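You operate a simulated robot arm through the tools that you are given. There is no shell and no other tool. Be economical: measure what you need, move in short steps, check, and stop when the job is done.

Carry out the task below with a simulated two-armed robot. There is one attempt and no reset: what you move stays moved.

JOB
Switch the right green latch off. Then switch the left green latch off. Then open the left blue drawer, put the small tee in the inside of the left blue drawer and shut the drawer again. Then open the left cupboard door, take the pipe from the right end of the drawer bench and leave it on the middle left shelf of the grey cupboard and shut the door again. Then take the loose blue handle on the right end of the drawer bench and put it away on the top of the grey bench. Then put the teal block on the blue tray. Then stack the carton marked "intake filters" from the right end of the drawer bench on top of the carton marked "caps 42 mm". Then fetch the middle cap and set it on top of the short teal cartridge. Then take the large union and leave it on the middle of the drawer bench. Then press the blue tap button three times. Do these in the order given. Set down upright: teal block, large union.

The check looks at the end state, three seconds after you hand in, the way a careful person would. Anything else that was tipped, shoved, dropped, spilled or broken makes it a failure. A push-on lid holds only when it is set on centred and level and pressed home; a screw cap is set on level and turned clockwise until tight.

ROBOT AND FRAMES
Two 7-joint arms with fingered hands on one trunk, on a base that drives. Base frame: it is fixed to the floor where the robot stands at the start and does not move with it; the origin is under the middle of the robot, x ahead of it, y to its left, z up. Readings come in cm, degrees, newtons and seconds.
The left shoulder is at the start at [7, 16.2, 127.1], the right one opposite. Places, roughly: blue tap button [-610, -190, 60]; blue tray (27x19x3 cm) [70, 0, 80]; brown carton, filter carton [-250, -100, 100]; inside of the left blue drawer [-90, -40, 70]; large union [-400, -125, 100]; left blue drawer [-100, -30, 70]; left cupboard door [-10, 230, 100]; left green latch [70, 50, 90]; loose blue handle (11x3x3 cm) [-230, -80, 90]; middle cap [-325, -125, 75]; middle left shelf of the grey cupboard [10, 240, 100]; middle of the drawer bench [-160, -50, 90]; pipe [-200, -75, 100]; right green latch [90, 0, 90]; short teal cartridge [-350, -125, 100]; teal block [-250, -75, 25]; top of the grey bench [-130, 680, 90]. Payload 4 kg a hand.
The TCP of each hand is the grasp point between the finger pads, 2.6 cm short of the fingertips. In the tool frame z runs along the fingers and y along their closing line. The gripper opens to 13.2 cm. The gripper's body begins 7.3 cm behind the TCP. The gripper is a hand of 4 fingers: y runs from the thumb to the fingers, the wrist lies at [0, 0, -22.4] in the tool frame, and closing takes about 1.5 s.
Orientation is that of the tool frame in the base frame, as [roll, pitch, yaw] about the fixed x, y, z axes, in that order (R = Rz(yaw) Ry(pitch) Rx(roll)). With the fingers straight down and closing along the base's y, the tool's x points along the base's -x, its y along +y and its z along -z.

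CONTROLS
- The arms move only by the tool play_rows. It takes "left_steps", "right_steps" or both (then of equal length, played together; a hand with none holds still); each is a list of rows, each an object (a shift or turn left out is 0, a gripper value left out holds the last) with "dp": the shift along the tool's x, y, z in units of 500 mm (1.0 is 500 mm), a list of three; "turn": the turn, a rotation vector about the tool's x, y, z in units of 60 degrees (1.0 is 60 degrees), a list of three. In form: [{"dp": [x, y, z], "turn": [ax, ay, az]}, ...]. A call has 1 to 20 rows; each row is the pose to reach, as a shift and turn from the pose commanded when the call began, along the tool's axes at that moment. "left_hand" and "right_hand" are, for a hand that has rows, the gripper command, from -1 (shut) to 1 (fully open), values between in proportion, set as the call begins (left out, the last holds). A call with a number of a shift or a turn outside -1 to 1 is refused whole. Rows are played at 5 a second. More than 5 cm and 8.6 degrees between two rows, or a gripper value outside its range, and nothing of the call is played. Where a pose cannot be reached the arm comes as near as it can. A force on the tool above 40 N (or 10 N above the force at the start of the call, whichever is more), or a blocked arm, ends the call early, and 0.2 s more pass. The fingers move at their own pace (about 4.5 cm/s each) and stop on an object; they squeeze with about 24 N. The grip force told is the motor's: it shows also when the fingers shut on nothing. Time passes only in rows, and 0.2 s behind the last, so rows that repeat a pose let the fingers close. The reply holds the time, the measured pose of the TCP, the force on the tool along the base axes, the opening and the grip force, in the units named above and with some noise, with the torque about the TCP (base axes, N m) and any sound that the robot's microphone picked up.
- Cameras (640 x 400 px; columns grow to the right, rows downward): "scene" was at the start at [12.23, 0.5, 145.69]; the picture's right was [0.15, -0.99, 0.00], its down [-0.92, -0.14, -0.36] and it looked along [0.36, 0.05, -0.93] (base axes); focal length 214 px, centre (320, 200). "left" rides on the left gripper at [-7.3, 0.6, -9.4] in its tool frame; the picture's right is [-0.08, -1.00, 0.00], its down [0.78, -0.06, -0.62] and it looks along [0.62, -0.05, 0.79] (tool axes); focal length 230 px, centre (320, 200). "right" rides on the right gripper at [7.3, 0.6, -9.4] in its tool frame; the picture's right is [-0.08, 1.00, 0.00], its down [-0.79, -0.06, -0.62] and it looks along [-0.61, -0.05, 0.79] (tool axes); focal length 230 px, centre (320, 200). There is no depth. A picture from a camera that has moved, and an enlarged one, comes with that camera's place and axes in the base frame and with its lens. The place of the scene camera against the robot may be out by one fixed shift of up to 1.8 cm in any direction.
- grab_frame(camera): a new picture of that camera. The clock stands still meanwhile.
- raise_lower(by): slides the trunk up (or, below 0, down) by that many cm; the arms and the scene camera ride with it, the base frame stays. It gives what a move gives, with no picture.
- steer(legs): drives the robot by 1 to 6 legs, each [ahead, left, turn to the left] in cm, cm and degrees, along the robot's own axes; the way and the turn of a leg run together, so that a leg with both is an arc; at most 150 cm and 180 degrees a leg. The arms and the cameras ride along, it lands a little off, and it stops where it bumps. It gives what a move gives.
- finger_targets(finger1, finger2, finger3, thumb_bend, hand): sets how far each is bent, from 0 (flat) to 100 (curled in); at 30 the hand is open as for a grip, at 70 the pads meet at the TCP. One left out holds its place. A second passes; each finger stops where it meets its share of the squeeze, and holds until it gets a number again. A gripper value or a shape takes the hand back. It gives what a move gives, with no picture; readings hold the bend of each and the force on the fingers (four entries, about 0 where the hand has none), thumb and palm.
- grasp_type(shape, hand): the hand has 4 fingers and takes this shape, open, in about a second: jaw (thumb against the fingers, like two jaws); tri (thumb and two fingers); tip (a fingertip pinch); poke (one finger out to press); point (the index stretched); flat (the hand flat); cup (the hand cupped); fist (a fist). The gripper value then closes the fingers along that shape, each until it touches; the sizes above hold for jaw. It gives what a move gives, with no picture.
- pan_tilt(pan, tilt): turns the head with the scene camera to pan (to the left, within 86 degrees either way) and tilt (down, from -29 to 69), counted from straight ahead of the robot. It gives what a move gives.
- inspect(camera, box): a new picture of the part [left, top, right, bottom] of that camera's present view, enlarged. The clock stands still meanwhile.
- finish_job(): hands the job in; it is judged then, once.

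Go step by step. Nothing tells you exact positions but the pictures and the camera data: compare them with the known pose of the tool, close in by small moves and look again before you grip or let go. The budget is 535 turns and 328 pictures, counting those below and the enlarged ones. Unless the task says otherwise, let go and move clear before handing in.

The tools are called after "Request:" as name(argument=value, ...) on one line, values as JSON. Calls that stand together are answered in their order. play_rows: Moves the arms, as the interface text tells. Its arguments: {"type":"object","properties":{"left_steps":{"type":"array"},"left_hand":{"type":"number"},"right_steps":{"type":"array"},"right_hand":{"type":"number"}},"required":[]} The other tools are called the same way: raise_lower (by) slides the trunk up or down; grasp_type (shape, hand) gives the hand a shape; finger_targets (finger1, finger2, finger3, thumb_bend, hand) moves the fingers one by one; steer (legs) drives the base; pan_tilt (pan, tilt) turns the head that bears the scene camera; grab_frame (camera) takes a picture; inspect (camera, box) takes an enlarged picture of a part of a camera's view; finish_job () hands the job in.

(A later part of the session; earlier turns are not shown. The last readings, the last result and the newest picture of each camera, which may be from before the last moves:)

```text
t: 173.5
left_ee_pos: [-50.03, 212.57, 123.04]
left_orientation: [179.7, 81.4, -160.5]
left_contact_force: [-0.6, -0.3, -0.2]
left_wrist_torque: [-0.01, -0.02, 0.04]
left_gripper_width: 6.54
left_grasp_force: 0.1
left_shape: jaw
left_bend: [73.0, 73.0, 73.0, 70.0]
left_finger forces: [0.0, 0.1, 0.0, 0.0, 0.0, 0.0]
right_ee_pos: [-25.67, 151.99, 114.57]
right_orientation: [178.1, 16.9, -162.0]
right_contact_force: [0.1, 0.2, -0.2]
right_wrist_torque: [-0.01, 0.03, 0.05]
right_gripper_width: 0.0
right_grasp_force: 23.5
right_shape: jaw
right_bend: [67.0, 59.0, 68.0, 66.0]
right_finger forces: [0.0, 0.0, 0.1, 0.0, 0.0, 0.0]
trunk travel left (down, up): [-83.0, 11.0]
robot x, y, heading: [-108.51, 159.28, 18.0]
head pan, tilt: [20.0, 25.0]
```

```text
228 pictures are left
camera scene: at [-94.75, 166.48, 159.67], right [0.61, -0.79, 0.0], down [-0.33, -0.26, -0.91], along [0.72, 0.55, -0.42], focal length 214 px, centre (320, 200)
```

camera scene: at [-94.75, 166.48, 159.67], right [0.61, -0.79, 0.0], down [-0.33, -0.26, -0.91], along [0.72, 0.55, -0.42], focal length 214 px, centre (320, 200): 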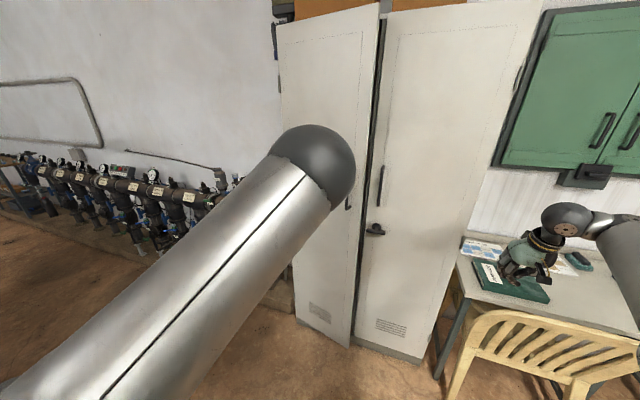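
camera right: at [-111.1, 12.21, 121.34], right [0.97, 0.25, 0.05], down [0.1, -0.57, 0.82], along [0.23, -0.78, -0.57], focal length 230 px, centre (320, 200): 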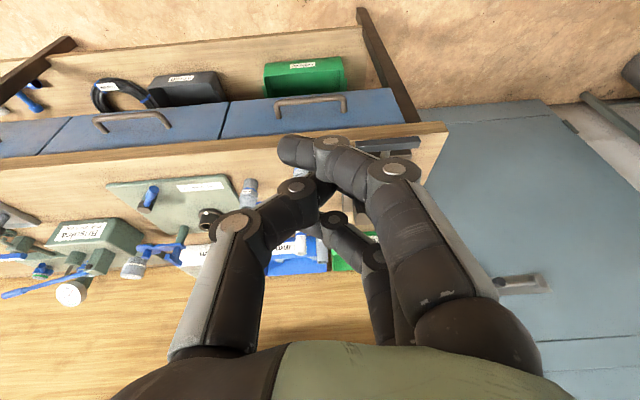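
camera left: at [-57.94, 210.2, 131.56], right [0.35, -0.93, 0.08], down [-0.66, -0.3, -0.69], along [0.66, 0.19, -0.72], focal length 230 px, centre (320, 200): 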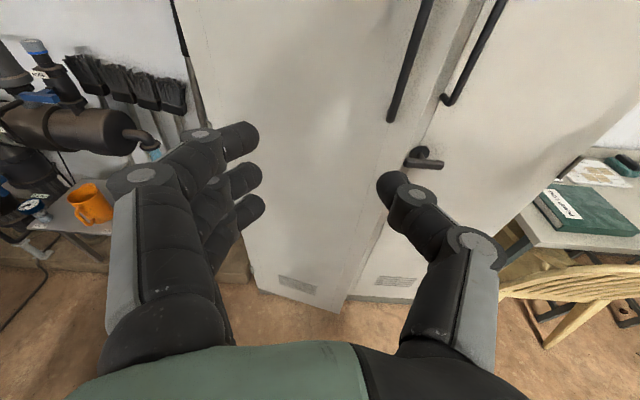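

The door swung back almost closed when the fingers opened. The bar is now at about F=50, L=205, so I'll re-hook it and this time turn the hand with the door.

Request:
steer(legs=[[0, -12.8, 0], [22, 0, 0]])

Request:
grab_frame(camera="left")

```text
t: 176.1
left_ee_pos: [-25.1, 207.02, 123.74]
left_orientation: [-177.5, 82.2, -157.9]
left_contact_force: [-1.4, -0.9, 0.6]
left_wrist_torque: [-0.04, 0.02, 0.01]
left_gripper_width: 6.55
left_grasp_force: 0.0
left_shape: jaw
left_bend: [73.0, 73.0, 73.0, 70.0]
left_finger forces: [0.1, 0.1, 0.0, 0.1, 0.1, 0.1]
right_ee_pos: [-0.78, 146.69, 114.55]
right_orientation: [178.2, 17.0, -161.9]
right_contact_force: [-0.5, 0.4, 0.6]
right_wrist_torque: [0.02, 0.0, -0.03]
right_gripper_width: 0.0
right_grasp_force: 24.3
right_shape: jaw
right_bend: [67.0, 59.0, 68.0, 66.0]
right_finger forces: [0.1, 0.0, 0.0, 0.0, 0.0, 0.0]
trunk travel left (down, up): [-83.0, 11.0]
robot x, y, heading: [-83.6, 154.71, 17.7]
head pan, tilt: [20.0, 25.0]
```

```text
227 pictures are left
camera left: at [-33.05, 204.72, 132.19], right [0.35, -0.93, 0.08], down [-0.65, -0.3, -0.69], along [0.67, 0.19, -0.72], focal length 230 px, centre (320, 200)
```

left: 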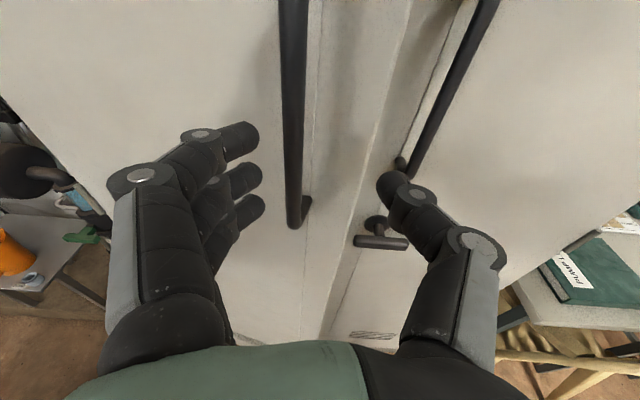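

Request:
play_rows(left_steps=[{"dp": [0, 0.03, 0.03], "turn": [0.1, 0, 0]}, {"dp": [0, 0.035, 0.07], "turn": [0.2, 0, 0]}, {"dp": [0, 0.035, 0.11], "turn": [0.25, 0, 0]}, {"dp": [0, 0.035, 0.125], "turn": [0.25, 0, 0]}])

Request:
grab_frame(camera="left")

```text
t: 177.1
left_ee_pos: [-19.49, 210.6, 122.63]
left_orientation: [-162.6, 82.0, -158.0]
left_contact_force: [0.4, 0.8, -0.3]
left_wrist_torque: [-0.02, 0.0, -0.01]
left_gripper_width: 6.57
left_grasp_force: 0.0
left_shape: jaw
left_bend: [73.0, 73.0, 73.0, 70.0]
left_finger forces: [0.0, 0.0, 0.1, 0.0, 0.0, 0.0]
right_ee_pos: [-0.59, 146.75, 114.58]
right_orientation: [178.1, 16.8, -162.0]
right_contact_force: [-0.8, 0.0, -0.6]
right_wrist_torque: [-0.01, 0.01, 0.0]
right_gripper_width: 0.0
right_grasp_force: 24.4
right_shape: jaw
right_bend: [67.0, 59.0, 68.0, 66.0]
right_finger forces: [0.0, 0.0, 0.0, 0.0, 0.0, 0.1]
trunk travel left (down, up): [-83.0, 11.0]
robot x, y, heading: [-83.26, 154.08, 17.4]
head pan, tilt: [20.0, 25.0]
```

```text
226 pictures are left
camera left: at [-27.93, 210.8, 131.06], right [0.09, -0.99, 0.12], down [-0.71, -0.15, -0.69], along [0.7, -0.02, -0.71], focal length 230 px, centre (320, 200)
```

left: 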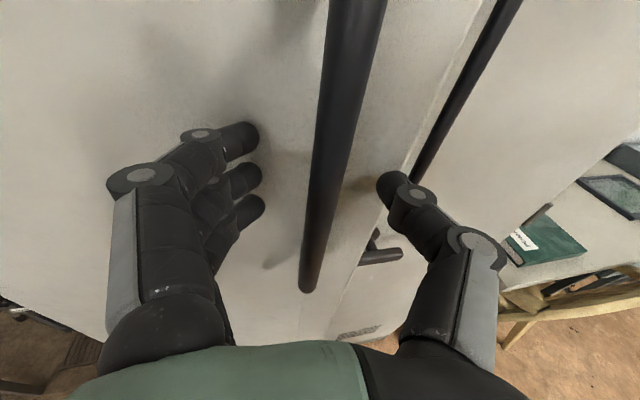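

Request:
play_rows(left_steps=[{"dp": [0, 0, 0.01]}, {"dp": [0, 0, 0.01]}, {"dp": [0, 0, 0.01]}, {"dp": [0, 0, 0.01]}, {"dp": [0, 0, 0.01]}, {"dp": [0, 0, 0.01]}, {"dp": [0, 0, 0.01]}], left_hand=-1)

Request:
steer(legs=[[-9, 3, 0]])

Request:
grab_frame(camera="left")

```text
t: 178.7
left_ee_pos: [-19.0, 210.65, 122.62]
left_orientation: [-162.7, 82.0, -158.1]
left_contact_force: [0.1, -3.0, -0.8]
left_wrist_torque: [0.11, 0.02, 0.03]
left_gripper_width: 0.0
left_grasp_force: 23.7
left_shape: jaw
left_bend: [76.0, 58.0, 66.0, 65.0]
left_finger forces: [0.0, 0.1, 3.7, 0.0, 5.7, 0.1]
right_ee_pos: [-0.49, 146.68, 114.53]
right_orientation: [178.0, 16.9, -162.0]
right_contact_force: [-0.4, 0.6, 0.9]
right_wrist_torque: [0.01, -0.01, -0.02]
right_gripper_width: 0.0
right_grasp_force: 23.9
right_shape: jaw
right_bend: [67.0, 59.0, 68.0, 66.0]
right_finger forces: [0.1, 0.0, 0.1, 0.0, 0.0, 0.0]
trunk travel left (down, up): [-83.0, 11.0]
robot x, y, heading: [-83.64, 154.43, 17.7]
head pan, tilt: [20.0, 25.0]
```

```text
t: 179.8
left_ee_pos: [-28.26, 211.03, 122.54]
left_orientation: [-163.7, 82.0, -159.0]
left_contact_force: [6.2, 16.1, 4.5]
left_wrist_torque: [0.45, -0.08, -0.19]
left_gripper_width: 0.01
left_grasp_force: 23.6
left_shape: jaw
left_bend: [76.0, 58.0, 62.0, 65.0]
left_finger forces: [0.0, 0.1, 16.9, 0.1, 0.1, 0.0]
right_ee_pos: [-9.58, 146.94, 114.32]
right_orientation: [178.2, 16.7, -161.8]
right_contact_force: [-0.4, -0.7, 0.1]
right_wrist_torque: [-0.03, 0.03, -0.02]
right_gripper_width: 0.02
right_grasp_force: 23.9
right_shape: jaw
right_bend: [67.0, 59.0, 68.0, 66.0]
right_finger forces: [0.1, 0.1, 0.0, 0.0, 0.0, 0.0]
trunk travel left (down, up): [-83.0, 11.0]
robot x, y, heading: [-92.97, 154.38, 17.8]
head pan, tilt: [20.0, 25.0]
```

```text
225 pictures are left
camera left: at [-36.59, 211.08, 130.94], right [0.09, -0.99, 0.12], down [-0.71, -0.15, -0.69], along [0.7, -0.02, -0.71], focal length 230 px, centre (320, 200)
```

left: 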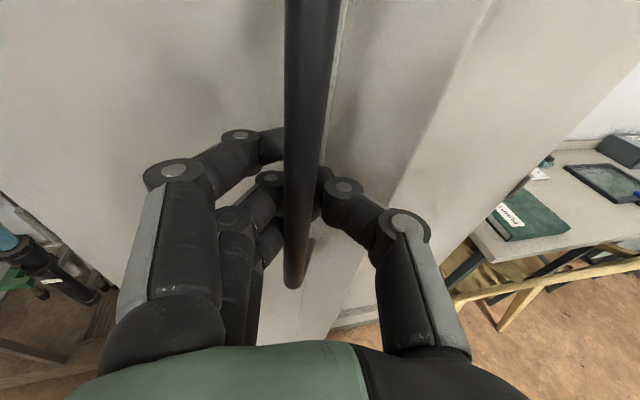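

Request:
play_rows(left_steps=[{"dp": [0, 0.01, -0.01], "turn": [0.1, 0, 0]}, {"dp": [0, 0.02, -0.02], "turn": [0.2, 0, 0]}, {"dp": [0, 0.02, -0.02], "turn": [0.25, 0, 0]}])

Request:
steer(legs=[[-5, 5, 0], [-5, 6, 0]])

Request:
play_rows(left_steps=[{"dp": [0, 0.01, 0], "turn": [0.1, 0, 0]}, {"dp": [0, 0.02, 0], "turn": [0.2, 0, 0]}, {"dp": [0, 0.02, 0], "turn": [0.3, 0, 0]}])

Request:
grab_frame(camera="left")

Request:
grab_frame(camera="scene")

```text
t: 180.6
left_ee_pos: [-29.6, 211.93, 122.66]
left_orientation: [-147.1, 82.1, -157.6]
left_contact_force: [0.6, 4.7, -4.3]
left_wrist_torque: [0.19, -0.06, -0.02]
left_gripper_width: 0.03
left_grasp_force: 24.2
left_shape: jaw
left_bend: [76.0, 58.0, 65.0, 65.0]
left_finger forces: [0.0, 0.0, 5.8, 0.0, 2.5, 0.0]
right_ee_pos: [-10.03, 146.96, 114.58]
right_orientation: [178.3, 16.9, -161.8]
right_contact_force: [0.5, -0.9, 0.5]
right_wrist_torque: [-0.03, -0.02, 0.02]
right_gripper_width: 0.0
right_grasp_force: 24.3
right_shape: jaw
right_bend: [67.0, 59.0, 68.0, 66.0]
right_finger forces: [0.0, 0.0, 0.0, 0.1, 0.0, 0.1]
trunk travel left (down, up): [-83.0, 11.0]
robot x, y, heading: [-93.15, 154.24, 18.1]
head pan, tilt: [20.0, 25.0]
```

```text
t: 182.3
left_ee_pos: [-41.32, 218.4, 122.74]
left_orientation: [-151.2, 82.1, -161.8]
left_contact_force: [5.9, 1.9, -1.2]
left_wrist_torque: [0.01, -0.09, 0.01]
left_gripper_width: 0.01
left_grasp_force: 24.2
left_shape: jaw
left_bend: [76.0, 57.0, 66.0, 65.0]
left_finger forces: [0.0, 0.1, 4.9, 0.1, 0.0, 0.1]
right_ee_pos: [-21.89, 153.53, 113.89]
right_orientation: [177.8, 16.7, -162.2]
right_contact_force: [0.7, -0.7, -0.9]
right_wrist_torque: [0.05, 0.05, 0.03]
right_gripper_width: 0.01
right_grasp_force: 23.5
right_shape: jaw
right_bend: [67.0, 59.0, 68.0, 66.0]
right_finger forces: [0.0, 0.0, 0.0, 0.0, 0.0, 0.0]
trunk travel left (down, up): [-83.0, 11.0]
robot x, y, heading: [-105.3, 161.63, 17.8]
head pan, tilt: [20.0, 25.0]
```

```text
t: 183.1
left_ee_pos: [-42.21, 219.85, 122.93]
left_orientation: [-129.5, 82.3, -158.2]
left_contact_force: [-12.5, -8.6, -4.3]
left_wrist_torque: [0.09, 0.19, 1.64]
left_gripper_width: 0.0
left_grasp_force: 24.1
left_shape: jaw
left_bend: [76.0, 67.0, 67.0, 79.0]
left_finger forces: [0.0, 42.3, 0.0, 0.0, 66.3, 0.1]
right_ee_pos: [-22.96, 153.98, 114.79]
right_orientation: [178.1, 17.0, -162.0]
right_contact_force: [-0.1, 0.1, -0.7]
right_wrist_torque: [0.0, -0.03, 0.0]
right_gripper_width: 0.02
right_grasp_force: 24.1
right_shape: jaw
right_bend: [67.0, 59.0, 68.0, 66.0]
right_finger forces: [0.1, 0.0, 0.1, 0.0, 0.1, 0.1]
trunk travel left (down, up): [-83.0, 11.0]
robot x, y, heading: [-105.47, 161.78, 18.1]
head pan, tilt: [20.0, 25.0]
```

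```text
224 pictures are left
camera left: at [-49.27, 225.16, 130.82], right [-0.46, -0.87, 0.18], down [-0.66, 0.21, -0.72], along [0.59, -0.45, -0.67], focal length 230 px, centre (320, 200)
```

left: 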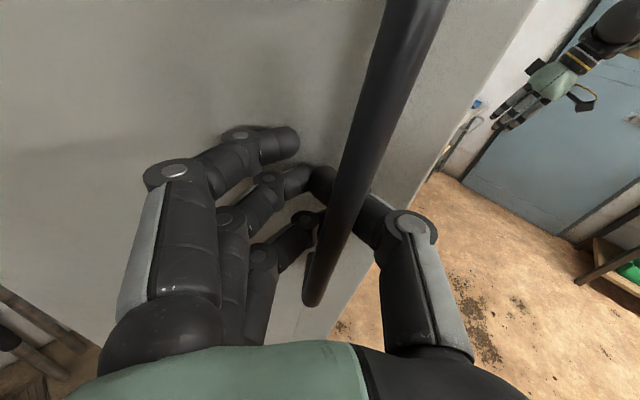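

```text
223 pictures are left
camera scene: at [-92.33, 168.59, 159.71], right [0.61, -0.79, 0.0], down [-0.33, -0.26, -0.91], along [0.72, 0.56, -0.42], focal length 214 px, centre (320, 200)
```

scene: 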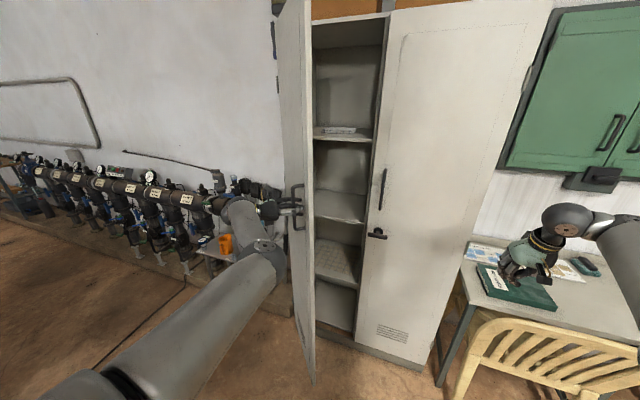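

The door is about 60° open and the hand is square to it. I'll open the fingers only a little and back away along the door's normal.

Request:
play_rows(left_steps=[{"dp": [0, 0, 0]}, {"dp": [0, 0, 0]}, {"dp": [0, 0, 0]}, {"dp": [0, 0, -0.03]}, {"dp": [0, 0, -0.1]}, {"dp": [0, 0, -0.18]}, {"dp": [0, 0, -0.22]}], left_hand=-0.45)

Request:
grab_frame(camera="scene")

Request:
grab_frame(camera="left")

```text
t: 184.7
left_ee_pos: [-49.61, 223.9, 123.89]
left_orientation: [-130.4, 82.2, -159.0]
left_contact_force: [-0.1, 0.2, 0.1]
left_wrist_torque: [0.01, 0.02, -0.03]
left_gripper_width: 3.61
left_grasp_force: 0.2
left_shape: jaw
left_bend: [73.0, 73.0, 73.0, 70.0]
left_finger forces: [0.1, 0.1, 0.0, 0.0, 0.1, 0.1]
left hand out of reach, approached as far as the arm can: row 6, 7
right_ee_pos: [-22.63, 153.76, 114.32]
right_orientation: [178.1, 16.8, -162.1]
right_contact_force: [-0.4, -0.5, 0.5]
right_wrist_torque: [0.04, -0.01, 0.02]
right_gripper_width: 0.0
right_grasp_force: 24.2
right_shape: jaw
right_bend: [67.0, 59.0, 68.0, 66.0]
right_finger forces: [0.0, 0.0, 0.0, 0.0, 0.1, 0.0]
trunk travel left (down, up): [-83.0, 11.0]
robot x, y, heading: [-105.43, 161.97, 17.9]
head pan, tilt: [20.0, 25.0]
```

```text
222 pictures are left
camera scene: at [-91.66, 168.46, 159.66], right [0.61, -0.79, 0.0], down [-0.34, -0.26, -0.91], along [0.72, 0.56, -0.42], focal length 214 px, centre (320, 200)
```

scene: 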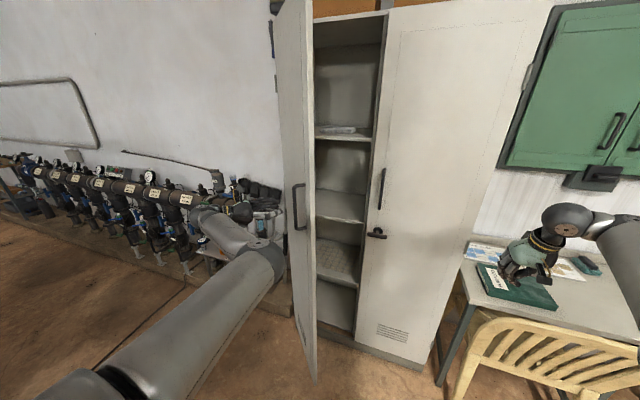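

```text
221 pictures are left
camera left: at [-56.57, 229.15, 131.87], right [-0.46, -0.87, 0.18], down [-0.67, 0.21, -0.72], along [0.59, -0.45, -0.67], focal length 230 px, centre (320, 200)
```

left: 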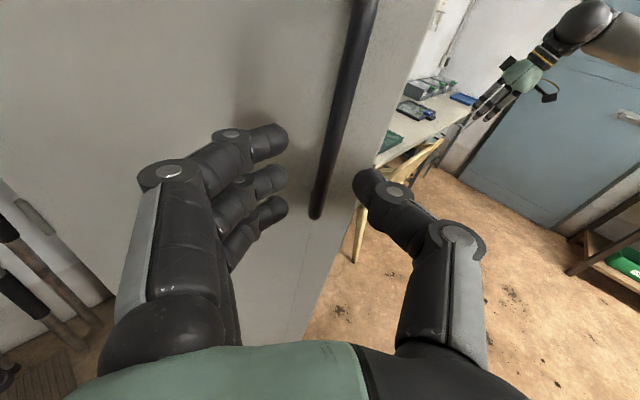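

The door stays put at about 65°. I'll drive round its edge and push it further open from the inside with the closed left hand.

Request:
steer(legs=[[-20, 0, 0], [0, -27, 0], [40, 0, 0]])

Request:
grab_frame(camera="scene")

Request:
grab_frame(camera="left")

```text
t: 186.3
left_ee_pos: [-64.73, 217.63, 124.26]
left_orientation: [-129.7, 82.4, -159.0]
left_contact_force: [-0.5, -0.4, 0.0]
left_wrist_torque: [0.04, 0.02, 0.03]
left_gripper_width: 3.63
left_grasp_force: 0.1
left_shape: jaw
left_bend: [73.0, 73.0, 73.0, 70.0]
left_finger forces: [0.1, 0.0, 0.0, 0.0, 0.0, 0.0]
right_ee_pos: [-38.46, 147.34, 115.08]
right_orientation: [178.2, 17.3, -162.9]
right_contact_force: [-0.7, 0.4, 1.1]
right_wrist_torque: [-0.04, -0.01, -0.05]
right_gripper_width: 0.0
right_grasp_force: 23.7
right_shape: jaw
right_bend: [67.0, 59.0, 68.0, 66.0]
right_finger forces: [0.0, 0.0, 0.0, 0.0, 0.1, 0.0]
trunk travel left (down, up): [-83.0, 11.0]
robot x, y, heading: [-121.18, 156.07, 17.1]
head pan, tilt: [20.0, 25.0]
stopped in leg 1: the robot was blocked; the commanded pose is now the measured one
```

```text
220 pictures are left
camera scene: at [-107.75, 162.77, 159.74], right [0.6, -0.8, 0.0], down [-0.33, -0.25, -0.91], along [0.73, 0.55, -0.42], focal length 214 px, centre (320, 200)
```

scene: 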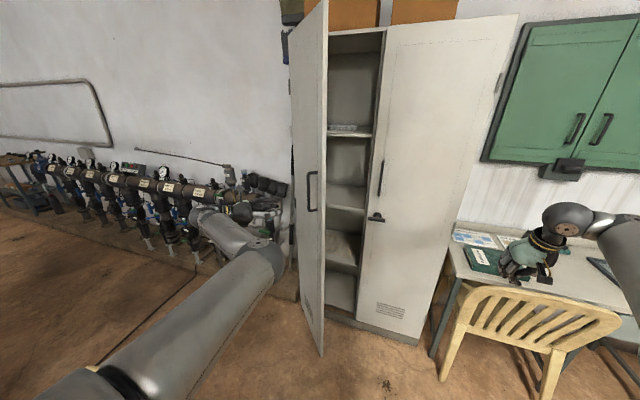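

```text
219 pictures are left
camera left: at [-71.8, 223.03, 132.17], right [-0.47, -0.86, 0.18], down [-0.66, 0.21, -0.72], along [0.59, -0.46, -0.67], focal length 230 px, centre (320, 200)
```

left: 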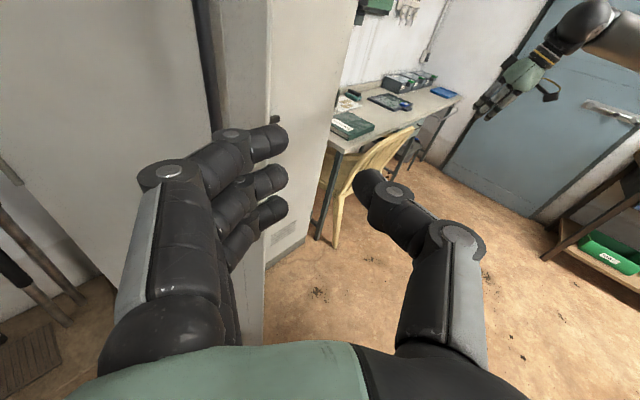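

I was blocked going backwards. I'll look behind-left to see what I bumped.

Request:
pan_tilt(pan=86, tilt=45)

Request:
grab_frame(camera="scene")

```text
t: 187.7
left_ee_pos: [-64.17, 217.52, 123.9]
left_orientation: [-130.7, 82.3, -160.0]
left_contact_force: [0.1, 0.1, -0.2]
left_wrist_torque: [0.01, -0.02, -0.01]
left_gripper_width: 3.66
left_grasp_force: 0.0
left_shape: jaw
left_bend: [73.0, 73.0, 73.0, 70.0]
left_finger forces: [0.0, 0.0, 0.0, 0.0, 0.0, 0.0]
right_ee_pos: [-37.94, 147.1, 114.47]
right_orientation: [178.0, 16.8, -162.7]
right_contact_force: [-0.1, -0.5, -0.5]
right_wrist_torque: [0.01, 0.02, 0.0]
right_gripper_width: 0.0
right_grasp_force: 23.5
right_shape: jaw
right_bend: [67.0, 59.0, 68.0, 66.0]
right_finger forces: [0.0, 0.0, 0.0, 0.1, 0.0, 0.1]
trunk travel left (down, up): [-83.0, 11.0]
robot x, y, heading: [-120.7, 155.87, 17.2]
head pan, tilt: [85.9, 45.0]
```

```text
218 pictures are left
camera scene: at [-116.12, 165.08, 156.61], right [0.97, 0.22, 0.0], down [0.16, -0.69, -0.71], along [-0.16, 0.69, -0.71], focal length 214 px, centre (320, 200)
```

scene: 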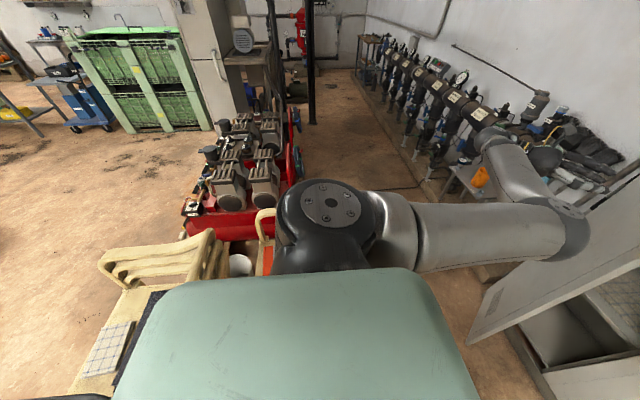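

The robot's back touched the wooden furniture behind it, and nothing looks tipped. I'll go right, forward and then left to push the door.

Request:
steer(legs=[[3, -26, 0], [37, 0, 0.5]])

Request:
pan_tilt(pan=25, tilt=25)

Request:
grab_frame(camera="scene")

Request:
grab_frame(camera="left")

```text
t: 191.1
left_ee_pos: [-27.82, 200.65, 124.85]
left_orientation: [-129.3, 82.8, -159.0]
left_contact_force: [-32.5, -52.8, 16.5]
left_wrist_torque: [2.42, 1.5, 10.48]
left_gripper_width: 3.65
left_grasp_force: 0.1
left_shape: jaw
left_bend: [73.0, 73.0, 73.0, 70.0]
left_finger forces: [0.0, 0.0, 0.1, 0.0, 0.1, 0.1]
right_ee_pos: [-1.27, 130.77, 115.64]
right_orientation: [177.9, 17.8, -162.8]
right_contact_force: [0.4, 0.6, -0.4]
right_wrist_torque: [-0.03, -0.04, -0.06]
right_gripper_width: 0.0
right_grasp_force: 23.8
right_shape: jaw
right_bend: [67.0, 59.0, 68.0, 66.0]
right_finger forces: [0.1, 0.0, 0.0, 0.1, 0.0, 0.0]
trunk travel left (down, up): [-83.0, 11.0]
robot x, y, heading: [-82.88, 140.44, 16.9]
head pan, tilt: [85.9, 45.0]
stopped in leg 2: the force on the tool passed its limit (the readings are from after the stop); the commanded pose is now the measured one
```

```text
t: 192.4
left_ee_pos: [-27.24, 200.26, 124.73]
left_orientation: [-130.5, 82.5, -160.1]
left_contact_force: [-31.5, -56.3, 20.0]
left_wrist_torque: [3.03, 2.2, 10.77]
left_gripper_width: 3.62
left_grasp_force: 0.2
left_shape: jaw
left_bend: [73.0, 73.0, 73.0, 70.0]
left_finger forces: [0.1, 0.0, 0.1, 0.0, 0.0, 0.0]
right_ee_pos: [-0.75, 130.18, 115.0]
right_orientation: [177.6, 17.7, -163.0]
right_contact_force: [-0.4, -0.2, 0.5]
right_wrist_torque: [0.03, 0.0, -0.02]
right_gripper_width: 0.0
right_grasp_force: 23.8
right_shape: jaw
right_bend: [67.0, 59.0, 68.0, 66.0]
right_finger forces: [0.0, 0.1, 0.0, 0.0, 0.1, 0.0]
trunk travel left (down, up): [-83.0, 11.0]
robot x, y, heading: [-82.76, 140.7, 17.0]
head pan, tilt: [25.0, 25.0]
```

```text
217 pictures are left
camera scene: at [-70.7, 145.88, 159.85], right [0.67, -0.74, 0.0], down [-0.31, -0.27, -0.91], along [0.68, 0.61, -0.41], focal length 214 px, centre (320, 200)
```

scene: 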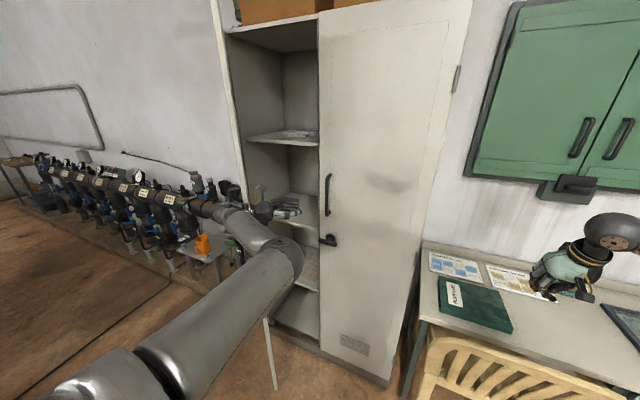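

```text
216 pictures are left
camera left: at [-34.22, 205.67, 132.72], right [-0.48, -0.86, 0.18], down [-0.66, 0.22, -0.72], along [0.58, -0.46, -0.67], focal length 230 px, centre (320, 200)
```

left: 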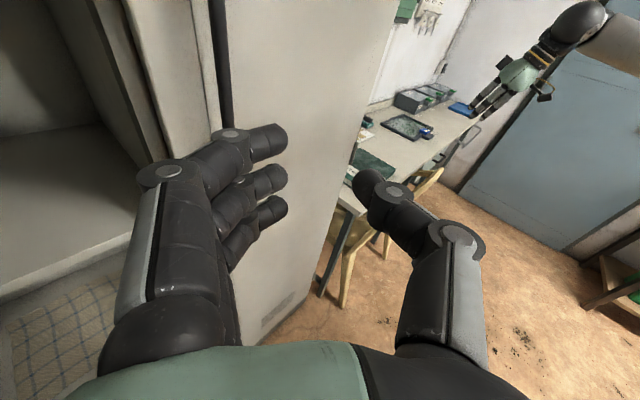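

The wrist is pressing on the door's edge. I'll back off, straighten the left hand forwards and then push left.

Request:
steer(legs=[[-12, 0, 0]])

Request:
play_rows(left_steps=[{"turn": [-0.13, 0, 0]}, {"turn": [-0.26, 0, 0]}, {"turn": [-0.39, 0, 0]}, {"turn": [-0.52, 0, 0]}, {"turn": [-0.65, 0, 0]}, {"turn": [-0.78, 0, 0]}], left_hand=-1)

Request:
grab_frame(camera="left")

Request:
grab_frame(camera="scene")

```text
t: 193.6
left_ee_pos: [-37.44, 198.29, 123.26]
left_orientation: [-126.4, 81.8, -156.1]
left_contact_force: [0.0, 0.6, -0.4]
left_wrist_torque: [0.0, -0.01, 0.04]
left_gripper_width: 3.62
left_grasp_force: 0.0
left_shape: jaw
left_bend: [73.0, 73.0, 73.0, 70.0]
left_finger forces: [0.0, 0.1, 0.0, 0.0, 0.1, 0.0]
right_ee_pos: [-11.23, 128.02, 114.55]
right_orientation: [178.3, 16.9, -162.9]
right_contact_force: [-0.5, 0.5, -1.5]
right_wrist_torque: [0.02, 0.0, -0.01]
right_gripper_width: 0.03
right_grasp_force: 23.4
right_shape: jaw
right_bend: [67.0, 59.0, 68.0, 66.0]
right_finger forces: [0.1, 0.1, 0.0, 0.0, 0.0, 0.0]
trunk travel left (down, up): [-83.0, 11.0]
robot x, y, heading: [-94.08, 137.49, 17.0]
head pan, tilt: [25.0, 25.0]
```

```text
t: 195.0
left_ee_pos: [-37.87, 198.12, 123.49]
left_orientation: [-172.2, 81.7, -155.2]
left_contact_force: [-0.2, -0.7, -1.0]
left_wrist_torque: [0.02, -0.08, 0.04]
left_gripper_width: 0.0
left_grasp_force: 23.9
left_shape: jaw
left_bend: [67.0, 59.0, 67.0, 66.0]
left_finger forces: [0.0, 0.0, 0.0, 0.1, 0.0, 0.0]
left hand out of reach, approached as far as the arm can: row 5
right_ee_pos: [-11.47, 127.99, 114.72]
right_orientation: [178.2, 17.2, -163.0]
right_contact_force: [0.0, -0.6, -0.1]
right_wrist_torque: [-0.02, 0.0, 0.0]
right_gripper_width: 0.0
right_grasp_force: 23.5
right_shape: jaw
right_bend: [67.0, 59.0, 68.0, 66.0]
right_finger forces: [0.0, 0.1, 0.0, 0.1, 0.1, 0.1]
trunk travel left (down, up): [-83.0, 11.0]
robot x, y, heading: [-94.32, 137.16, 17.1]
head pan, tilt: [25.0, 25.0]
```

```text
215 pictures are left
camera left: at [-45.96, 196.4, 132.12], right [0.3, -0.95, 0.1], down [-0.67, -0.28, -0.69], along [0.68, 0.14, -0.72], focal length 230 px, centre (320, 200)
```

left: 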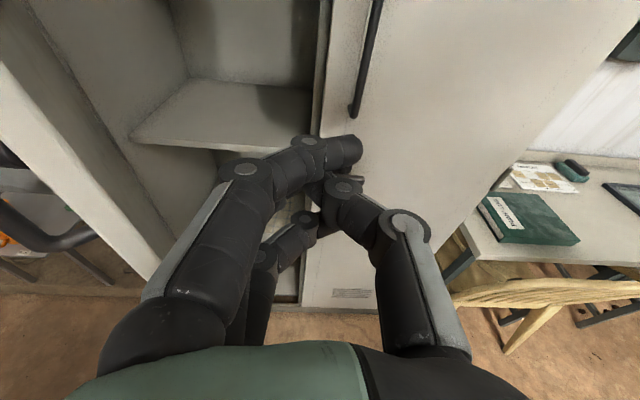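

```text
214 pictures are left
camera scene: at [-81.12, 144.33, 159.69], right [0.67, -0.74, 0.0], down [-0.31, -0.28, -0.91], along [0.67, 0.61, -0.42], focal length 214 px, centre (320, 200)
```

scene: 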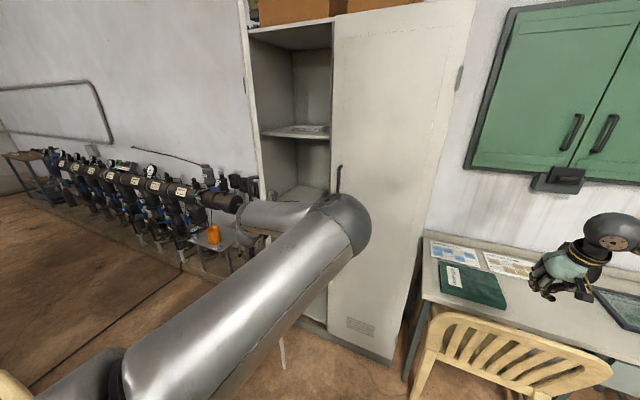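

Request:
steer(legs=[[16, 0, 0], [0, 22, 0]])

Request:
grab_frame(camera="left")

Request:
grab_frame(camera="scene")

```text
t: 197.4
left_ee_pos: [-26.65, 216.23, 122.95]
left_orientation: [-171.3, 81.2, -153.9]
left_contact_force: [-0.3, -0.3, 0.0]
left_wrist_torque: [0.03, 0.02, 0.01]
left_gripper_width: 0.01
left_grasp_force: 24.2
left_shape: jaw
left_bend: [68.0, 59.0, 68.0, 66.0]
left_finger forces: [0.0, 0.0, 0.1, 0.0, 0.0, 0.0]
right_ee_pos: [0.13, 146.46, 114.23]
right_orientation: [178.0, 16.8, -162.9]
right_contact_force: [0.4, -0.7, -0.2]
right_wrist_torque: [0.0, 0.01, 0.0]
right_gripper_width: 0.0
right_grasp_force: 24.0
right_shape: jaw
right_bend: [67.0, 59.0, 68.0, 66.0]
right_finger forces: [0.0, 0.0, 0.0, 0.0, 0.0, 0.0]
trunk travel left (down, up): [-83.0, 11.0]
robot x, y, heading: [-83.04, 155.13, 16.9]
head pan, tilt: [25.0, 25.0]
stopped in leg 2: the robot was blocked; the commanded pose is now the measured one
```

```text
213 pictures are left
camera left: at [-34.69, 214.5, 131.57], right [0.31, -0.95, 0.1], down [-0.67, -0.29, -0.68], along [0.67, 0.14, -0.73], focal length 230 px, centre (320, 200)
```

left: 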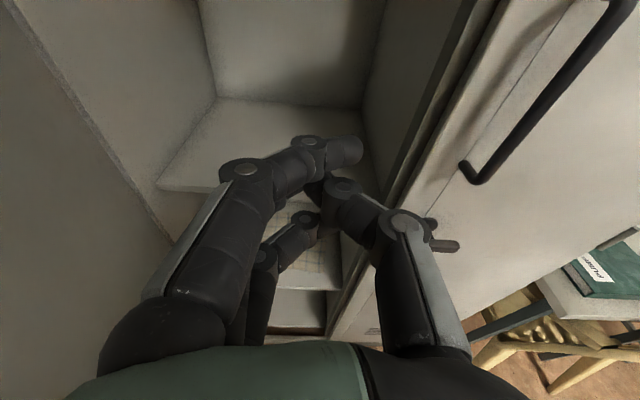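

```text
212 pictures are left
camera scene: at [-69.35, 162.33, 159.63], right [0.67, -0.74, 0.0], down [-0.32, -0.28, -0.91], along [0.67, 0.61, -0.42], focal length 214 px, centre (320, 200)
```

scene: 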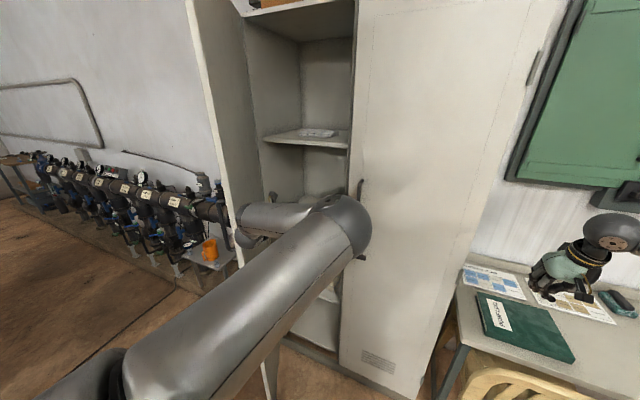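

The door is now wide open with the shelves accessible. I'll drive out and fetch the pipe, planning to use the left hand, whose camera sits on top when level.

Request:
steer(legs=[[0, -16, 0], [-26, 0, 0], [0, -45, 0], [0, 0, -89.5], [0, -130, 0]])

Request:
pan_tilt(pan=0, tilt=35)

Request:
grab_frame(camera="scene")

```text
t: 212.6
left_ee_pos: [-154.95, -4.53, 123.02]
left_orientation: [-170.0, 81.2, 116.2]
left_contact_force: [-0.5, 0.2, 0.1]
left_wrist_torque: [0.0, 0.0, -0.01]
left_gripper_width: 0.0
left_grasp_force: 23.6
left_shape: jaw
left_bend: [68.0, 59.0, 68.0, 66.0]
left_finger forces: [0.0, 0.0, 0.1, 0.1, 0.1, 0.0]
right_ee_pos: [-225.45, -29.83, 114.52]
right_orientation: [178.2, 16.9, 106.2]
right_contact_force: [-0.5, -0.8, -0.9]
right_wrist_torque: [-0.02, 0.0, 0.0]
right_gripper_width: 0.02
right_grasp_force: 24.6
right_shape: jaw
right_bend: [67.0, 59.0, 68.0, 66.0]
right_finger forces: [0.1, 0.0, 0.0, 0.0, 0.0, 0.0]
trunk travel left (down, up): [-83.0, 11.0]
robot x, y, heading: [-215.25, 52.96, -74.1]
head pan, tilt: [25.0, 25.0]
```

```text
t: 213.5
left_ee_pos: [-154.99, -4.55, 123.0]
left_orientation: [-170.1, 81.1, 116.1]
left_contact_force: [-0.8, -1.3, 0.3]
left_wrist_torque: [-0.01, 0.0, -0.02]
left_gripper_width: 0.0
left_grasp_force: 24.6
left_shape: jaw
left_bend: [68.0, 59.0, 68.0, 66.0]
left_finger forces: [0.0, 0.0, 0.1, 0.1, 0.1, 0.0]
right_ee_pos: [-225.53, -29.8, 114.4]
right_orientation: [178.3, 16.9, 106.2]
right_contact_force: [-0.3, 0.0, 0.8]
right_wrist_torque: [0.04, -0.01, 0.03]
right_gripper_width: 0.0
right_grasp_force: 23.9
right_shape: jaw
right_bend: [67.0, 59.0, 68.0, 66.0]
right_finger forces: [0.1, 0.1, 0.0, 0.1, 0.0, 0.0]
trunk travel left (down, up): [-83.0, 11.0]
robot x, y, heading: [-215.31, 52.75, -74.0]
head pan, tilt: [0.0, 35.0]
```

```text
211 pictures are left
camera scene: at [-209.59, 39.16, 158.1], right [-0.96, -0.28, 0.0], down [-0.16, 0.55, -0.82], along [0.23, -0.79, -0.57], focal length 214 px, centre (320, 200)
```

scene: 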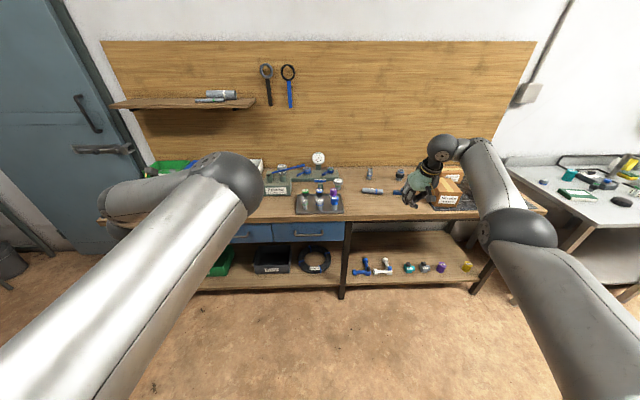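

The pipe lies at about R=223, L=−13 in room axes. I'll turn the left hand down again and try the 90° yaw.

Request:
play_rows(left_steps=[{"turn": [0, 0.14, 0]}, {"turn": [0, 0.28, 0]}, {"turn": [0, 0.42, 0]}, {"turn": [0, 0.56, 0]}, {"turn": [0, 0.7, 0]}, {"turn": [0, 0.84, 0]}, {"turn": [0, 0.98, 0]}], left_hand=0.5)

Request:
play_rows(left_steps=[{"turn": [0, 0.13, 0]}, {"turn": [0, 0.26, 0]}, {"turn": [0, 0.37, 0]}])

Request:
play_rows(left_steps=[{"turn": [0, 0, 0.14]}, {"turn": [0, 0, 0.28]}, {"turn": [0, 0, 0.42]}, {"turn": [0, 0, 0.56]}, {"turn": [0, 0, 0.7]}, {"turn": [0, 0, 0.84]}, {"turn": [0, 0, 0.98]}])

```text
t: 215.1
left_ee_pos: [-154.95, -4.55, 122.84]
left_orientation: [-178.2, 22.4, 107.0]
left_contact_force: [0.5, -0.7, 0.0]
left_wrist_torque: [-0.01, 0.05, 0.04]
left_gripper_width: 9.86
left_grasp_force: 0.1
left_shape: jaw
left_bend: [64.0, 64.0, 64.0, 60.0]
left_finger forces: [0.0, 0.0, 0.1, 0.0, 0.1, 0.1]
right_ee_pos: [-225.37, -29.85, 114.42]
right_orientation: [178.2, 16.8, 106.1]
right_contact_force: [-0.1, -0.5, -0.5]
right_wrist_torque: [-0.02, 0.02, -0.01]
right_gripper_width: 0.0
right_grasp_force: 24.0
right_shape: jaw
right_bend: [67.0, 59.0, 68.0, 66.0]
right_finger forces: [0.0, 0.1, 0.0, 0.0, 0.0, 0.0]
trunk travel left (down, up): [-83.0, 11.0]
robot x, y, heading: [-215.14, 52.89, -74.1]
head pan, tilt: [0.0, 35.0]
```

```text
t: 215.9
left_ee_pos: [-155.9, -0.12, 122.4]
left_orientation: [-178.7, 0.5, 106.4]
left_contact_force: [-0.7, -0.2, 0.8]
left_wrist_torque: [-0.03, -0.04, 0.01]
left_gripper_width: 9.9
left_grasp_force: 0.1
left_shape: jaw
left_bend: [64.0, 64.0, 64.0, 60.0]
left_finger forces: [0.0, 0.0, 0.0, 0.1, 0.0, 0.0]
left hand out of reach, approached as far as the arm can: row 2, 3
right_ee_pos: [-225.85, -29.85, 114.51]
right_orientation: [178.0, 16.9, 106.1]
right_contact_force: [-0.5, 0.1, -0.4]
right_wrist_torque: [-0.03, -0.08, -0.01]
right_gripper_width: 0.01
right_grasp_force: 23.6
right_shape: jaw
right_bend: [67.0, 59.0, 68.0, 66.0]
right_finger forces: [0.0, 0.0, 0.0, 0.1, 0.0, 0.1]
trunk travel left (down, up): [-83.0, 11.0]
robot x, y, heading: [-215.32, 52.83, -74.2]
head pan, tilt: [0.0, 35.0]
```

```text
t: 217.5
left_ee_pos: [-155.22, -0.01, 122.23]
left_orientation: [-179.6, 1.4, 47.4]
left_contact_force: [0.5, 0.8, -0.5]
left_wrist_torque: [-0.01, -0.01, -0.03]
left_gripper_width: 9.87
left_grasp_force: 0.1
left_shape: jaw
left_bend: [64.0, 64.0, 64.0, 60.0]
left_finger forces: [0.1, 0.0, 0.0, 0.1, 0.1, 0.0]
right_ee_pos: [-225.46, -29.85, 114.5]
right_orientation: [178.2, 17.0, 106.2]
right_contact_force: [0.9, -0.9, -0.7]
right_wrist_torque: [-0.01, -0.01, -0.05]
right_gripper_width: 0.01
right_grasp_force: 23.5
right_shape: jaw
right_bend: [67.0, 59.0, 68.0, 66.0]
right_finger forces: [0.1, 0.1, 0.0, 0.0, 0.0, 0.0]
trunk travel left (down, up): [-83.0, 11.0]
robot x, y, heading: [-215.18, 53.0, -74.2]
head pan, tilt: [0.0, 35.0]
```

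Request:
play_rows(left_steps=[{"turn": [0, 0, 0.14]}, {"turn": [0, 0, 0.28]}, {"turn": [0, 0, 0.42]}, {"turn": [0, 0, 0.5]}])

Request:
steer(legs=[[0, -52, 1.5], [50, 0, 0]])

Request:
grab_frame(camera="left")

Request:
grab_frame(camera="scene")

```text
t: 218.5
left_ee_pos: [-155.39, -0.02, 122.26]
left_orientation: [179.7, 1.5, 17.4]
left_contact_force: [0.9, 0.4, 0.1]
left_wrist_torque: [0.02, 0.0, 0.04]
left_gripper_width: 9.88
left_grasp_force: 0.0
left_shape: jaw
left_bend: [64.0, 64.0, 64.0, 60.0]
left_finger forces: [0.0, 0.0, 0.1, 0.0, 0.0, 0.1]
right_ee_pos: [-225.55, -29.85, 114.48]
right_orientation: [178.2, 16.9, 106.2]
right_contact_force: [-0.1, -0.2, 0.3]
right_wrist_torque: [0.01, 0.03, -0.02]
right_gripper_width: 0.0
right_grasp_force: 24.3
right_shape: jaw
right_bend: [67.0, 59.0, 68.0, 66.0]
right_finger forces: [0.0, 0.0, 0.1, 0.0, 0.0, 0.0]
trunk travel left (down, up): [-83.0, 11.0]
robot x, y, heading: [-215.46, 53.17, -73.8]
head pan, tilt: [0.0, 35.0]
```

```text
t: 224.1
left_ee_pos: [-188.66, -61.24, 122.27]
left_orientation: [179.6, 1.6, 19.0]
left_contact_force: [0.4, 0.7, -0.3]
left_wrist_torque: [-0.01, 0.03, 0.02]
left_gripper_width: 9.91
left_grasp_force: 0.0
left_shape: jaw
left_bend: [64.0, 64.0, 64.0, 60.0]
left_finger forces: [0.0, 0.0, 0.0, 0.0, 0.0, 0.0]
right_ee_pos: [-258.08, -92.85, 114.66]
right_orientation: [178.2, 16.8, 107.5]
right_contact_force: [0.9, 0.5, 0.1]
right_wrist_torque: [-0.03, -0.02, -0.01]
right_gripper_width: 0.0
right_grasp_force: 24.2
right_shape: jaw
right_bend: [67.0, 59.0, 68.0, 66.0]
right_finger forces: [0.0, 0.1, 0.0, 0.0, 0.0, 0.0]
trunk travel left (down, up): [-83.0, 11.0]
robot x, y, heading: [-250.03, -10.03, -72.8]
head pan, tilt: [0.0, 35.0]
```

```text
210 pictures are left
camera left: at [-195.31, -64.16, 131.78], right [-0.4, 0.92, 0.0], down [0.74, 0.32, 0.6], along [0.55, 0.23, -0.8], focal length 230 px, centre (320, 200)
```

left: 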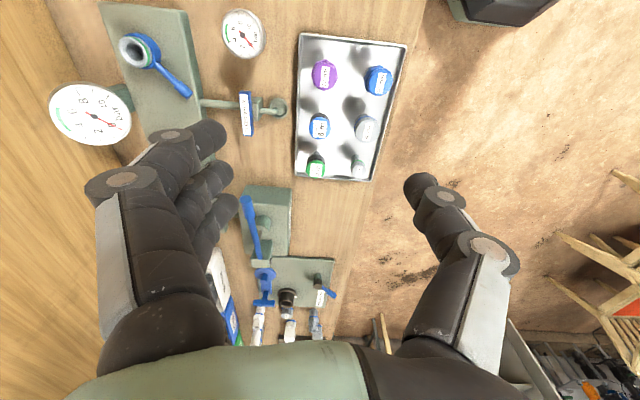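

```text
209 pictures are left
camera scene: at [-243.93, -23.44, 158.11], right [-0.95, -0.3, 0.0], down [-0.17, 0.55, -0.82], along [0.25, -0.78, -0.57], focal length 214 px, centre (320, 200)
```

scene: 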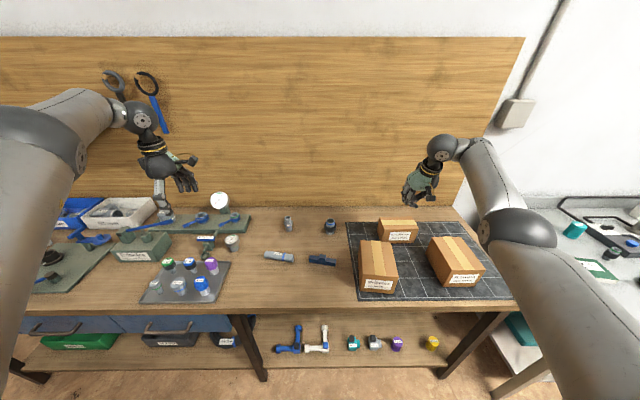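

I have a clear view now: pipe, blue handle and cartons. I'll bring the left hand over the pipe.

Request:
play_rows(left_steps=[{"dp": [-0.08, 0.03, 0.02]}, {"dp": [-0.16, 0.06, 0.04]}, {"dp": [-0.24, 0.09, 0.07]}, {"dp": [-0.32, 0.12, 0.11]}, {"dp": [-0.4, 0.15, 0.15]}, {"dp": [-0.44, 0.16, 0.2]}])

Request:
grab_frame(camera="left")

Request:
inspect(camera="scene", box=[250, 200, 490, 350])

```text
t: 225.5
left_ee_pos: [-205.22, -71.38, 114.58]
left_orientation: [179.7, 1.4, 18.9]
left_contact_force: [-0.5, 0.5, -0.3]
left_wrist_torque: [0.0, -0.05, 0.02]
left_gripper_width: 9.89
left_grasp_force: 0.0
left_shape: jaw
left_bend: [64.0, 64.0, 64.0, 60.0]
left_finger forces: [0.0, 0.1, 0.1, 0.0, 0.1, 0.0]
left hand out of reach, approached as far as the arm can: row 1, 2, 3, 4, 5, 6
right_ee_pos: [-258.2, -92.96, 114.44]
right_orientation: [178.0, 16.8, 107.5]
right_contact_force: [-0.3, 0.0, -0.6]
right_wrist_torque: [0.02, 0.0, 0.0]
right_gripper_width: 0.01
right_grasp_force: 24.2
right_shape: jaw
right_bend: [67.0, 59.0, 68.0, 66.0]
right_finger forces: [0.0, 0.0, 0.0, 0.1, 0.0, 0.1]
trunk travel left (down, up): [-83.0, 11.0]
robot x, y, heading: [-249.63, -9.9, -72.3]
head pan, tilt: [0.0, 35.0]
```

```text
208 pictures are left
camera left: at [-211.81, -74.21, 124.0], right [-0.4, 0.92, 0.0], down [0.74, 0.32, 0.6], along [0.55, 0.23, -0.8], focal length 230 px, centre (320, 200)
```

left: 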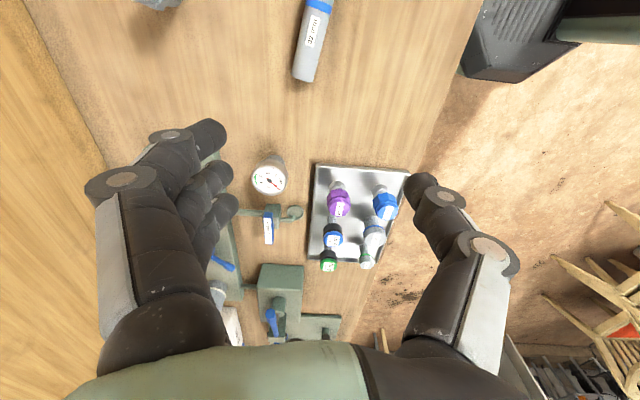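

```text
2.67 times, centred on (370, 275) of scene
camera zoom: at [-243.99, -23.66, 158.09], right [-0.95, -0.3, 0.0], down [-0.17, 0.55, -0.82], along [0.25, -0.78, -0.57], focal length 572 px, centre (187, 0)
```

zoom: 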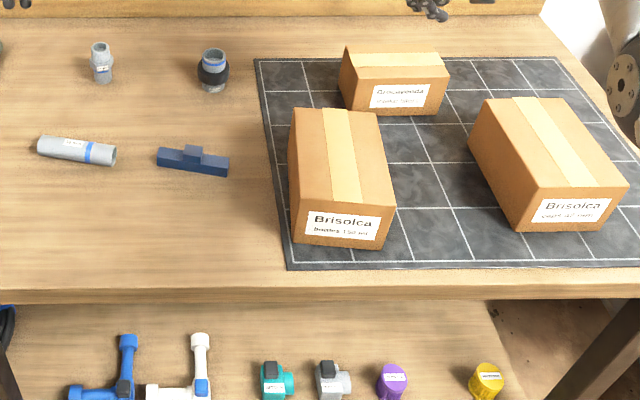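

Request:
steer(legs=[[2.5, -9, 0]])

Request:
grab_frame(camera="left")

```text
t: 226.6
left_ee_pos: [-212.53, -76.06, 114.32]
left_orientation: [179.7, 1.5, 19.0]
left_contact_force: [-0.2, 0.6, -0.2]
left_wrist_torque: [-0.03, 0.03, -0.04]
left_gripper_width: 9.87
left_grasp_force: 0.1
left_shape: jaw
left_bend: [64.0, 64.0, 64.0, 60.0]
left_finger forces: [0.0, 0.0, 0.0, 0.0, 0.1, 0.0]
right_ee_pos: [-265.46, -97.8, 114.59]
right_orientation: [178.3, 17.0, 107.6]
right_contact_force: [0.4, -0.7, 0.5]
right_wrist_torque: [-0.03, -0.01, -0.01]
right_gripper_width: 0.0
right_grasp_force: 24.2
right_shape: jaw
right_bend: [67.0, 59.0, 68.0, 66.0]
right_finger forces: [0.1, 0.1, 0.0, 0.0, 0.0, 0.0]
trunk travel left (down, up): [-83.0, 11.0]
robot x, y, heading: [-257.12, -14.8, -72.5]
head pan, tilt: [0.0, 35.0]
```

```text
206 pictures are left
camera left: at [-219.02, -78.92, 124.02], right [-0.4, 0.92, 0.0], down [0.74, 0.32, 0.59], along [0.55, 0.23, -0.8], focal length 230 px, centre (320, 200)
```

left: 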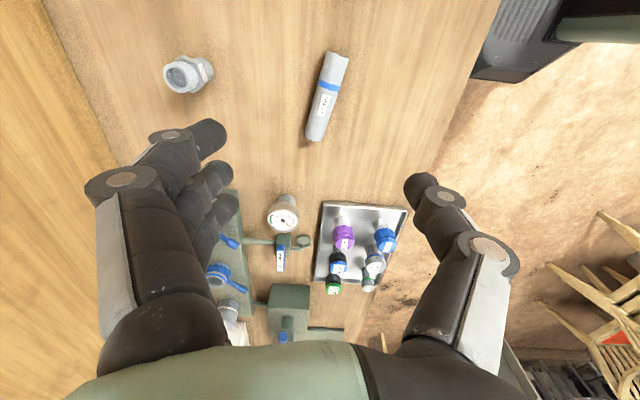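

The pipe is centred near [-211, -75], with its axis at yaw 7°. I'll align and descend part way.

Request:
play_rows(left_steps=[{"dp": [0.016, -0.006, 0.08], "turn": [0, 0, 0.1]}, {"dp": [0.032, -0.013, 0.16], "turn": [0, 0, 0.197]}, {"dp": [0.032, -0.013, 0.24], "turn": [0, 0, 0.197]}, {"dp": [0.032, -0.013, 0.32], "turn": [0, 0, 0.197]}])

Request:
grab_frame(camera="left")

```text
t: 227.6
left_ee_pos: [-211.76, -75.14, 98.43]
left_orientation: [179.3, 1.4, 7.3]
left_contact_force: [0.0, 0.7, 0.4]
left_wrist_torque: [-0.04, -0.02, -0.04]
left_gripper_width: 9.88
left_grasp_force: 0.0
left_shape: jaw
left_bend: [64.0, 64.0, 64.0, 60.0]
left_finger forces: [0.0, 0.0, 0.1, 0.0, 0.0, 0.0]
right_ee_pos: [-265.57, -98.03, 114.4]
right_orientation: [178.2, 16.9, 107.5]
right_contact_force: [0.0, -1.3, -0.9]
right_wrist_torque: [0.03, -0.01, -0.01]
right_gripper_width: 0.03
right_grasp_force: 24.2
right_shape: jaw
right_bend: [67.0, 59.0, 68.0, 66.0]
right_finger forces: [0.1, 0.1, 0.0, 0.0, 0.0, 0.1]
trunk travel left (down, up): [-83.0, 11.0]
robot x, y, heading: [-257.26, -15.02, -72.7]
head pan, tilt: [0.0, 35.0]
```

```text
205 pictures are left
camera left: at [-218.75, -76.67, 107.87], right [-0.2, 0.98, -0.01], down [0.79, 0.17, 0.6], along [0.59, 0.11, -0.8], focal length 230 px, centre (320, 200)
```

left: 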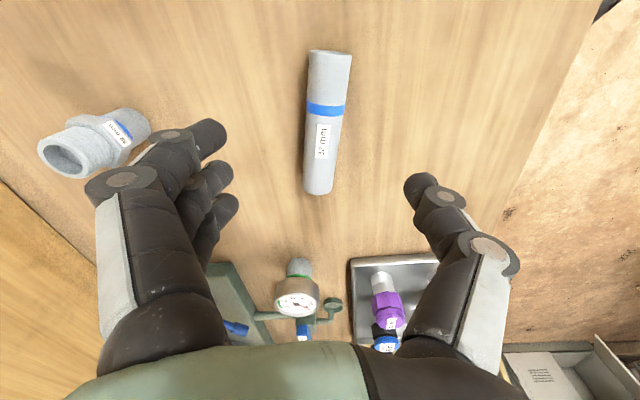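

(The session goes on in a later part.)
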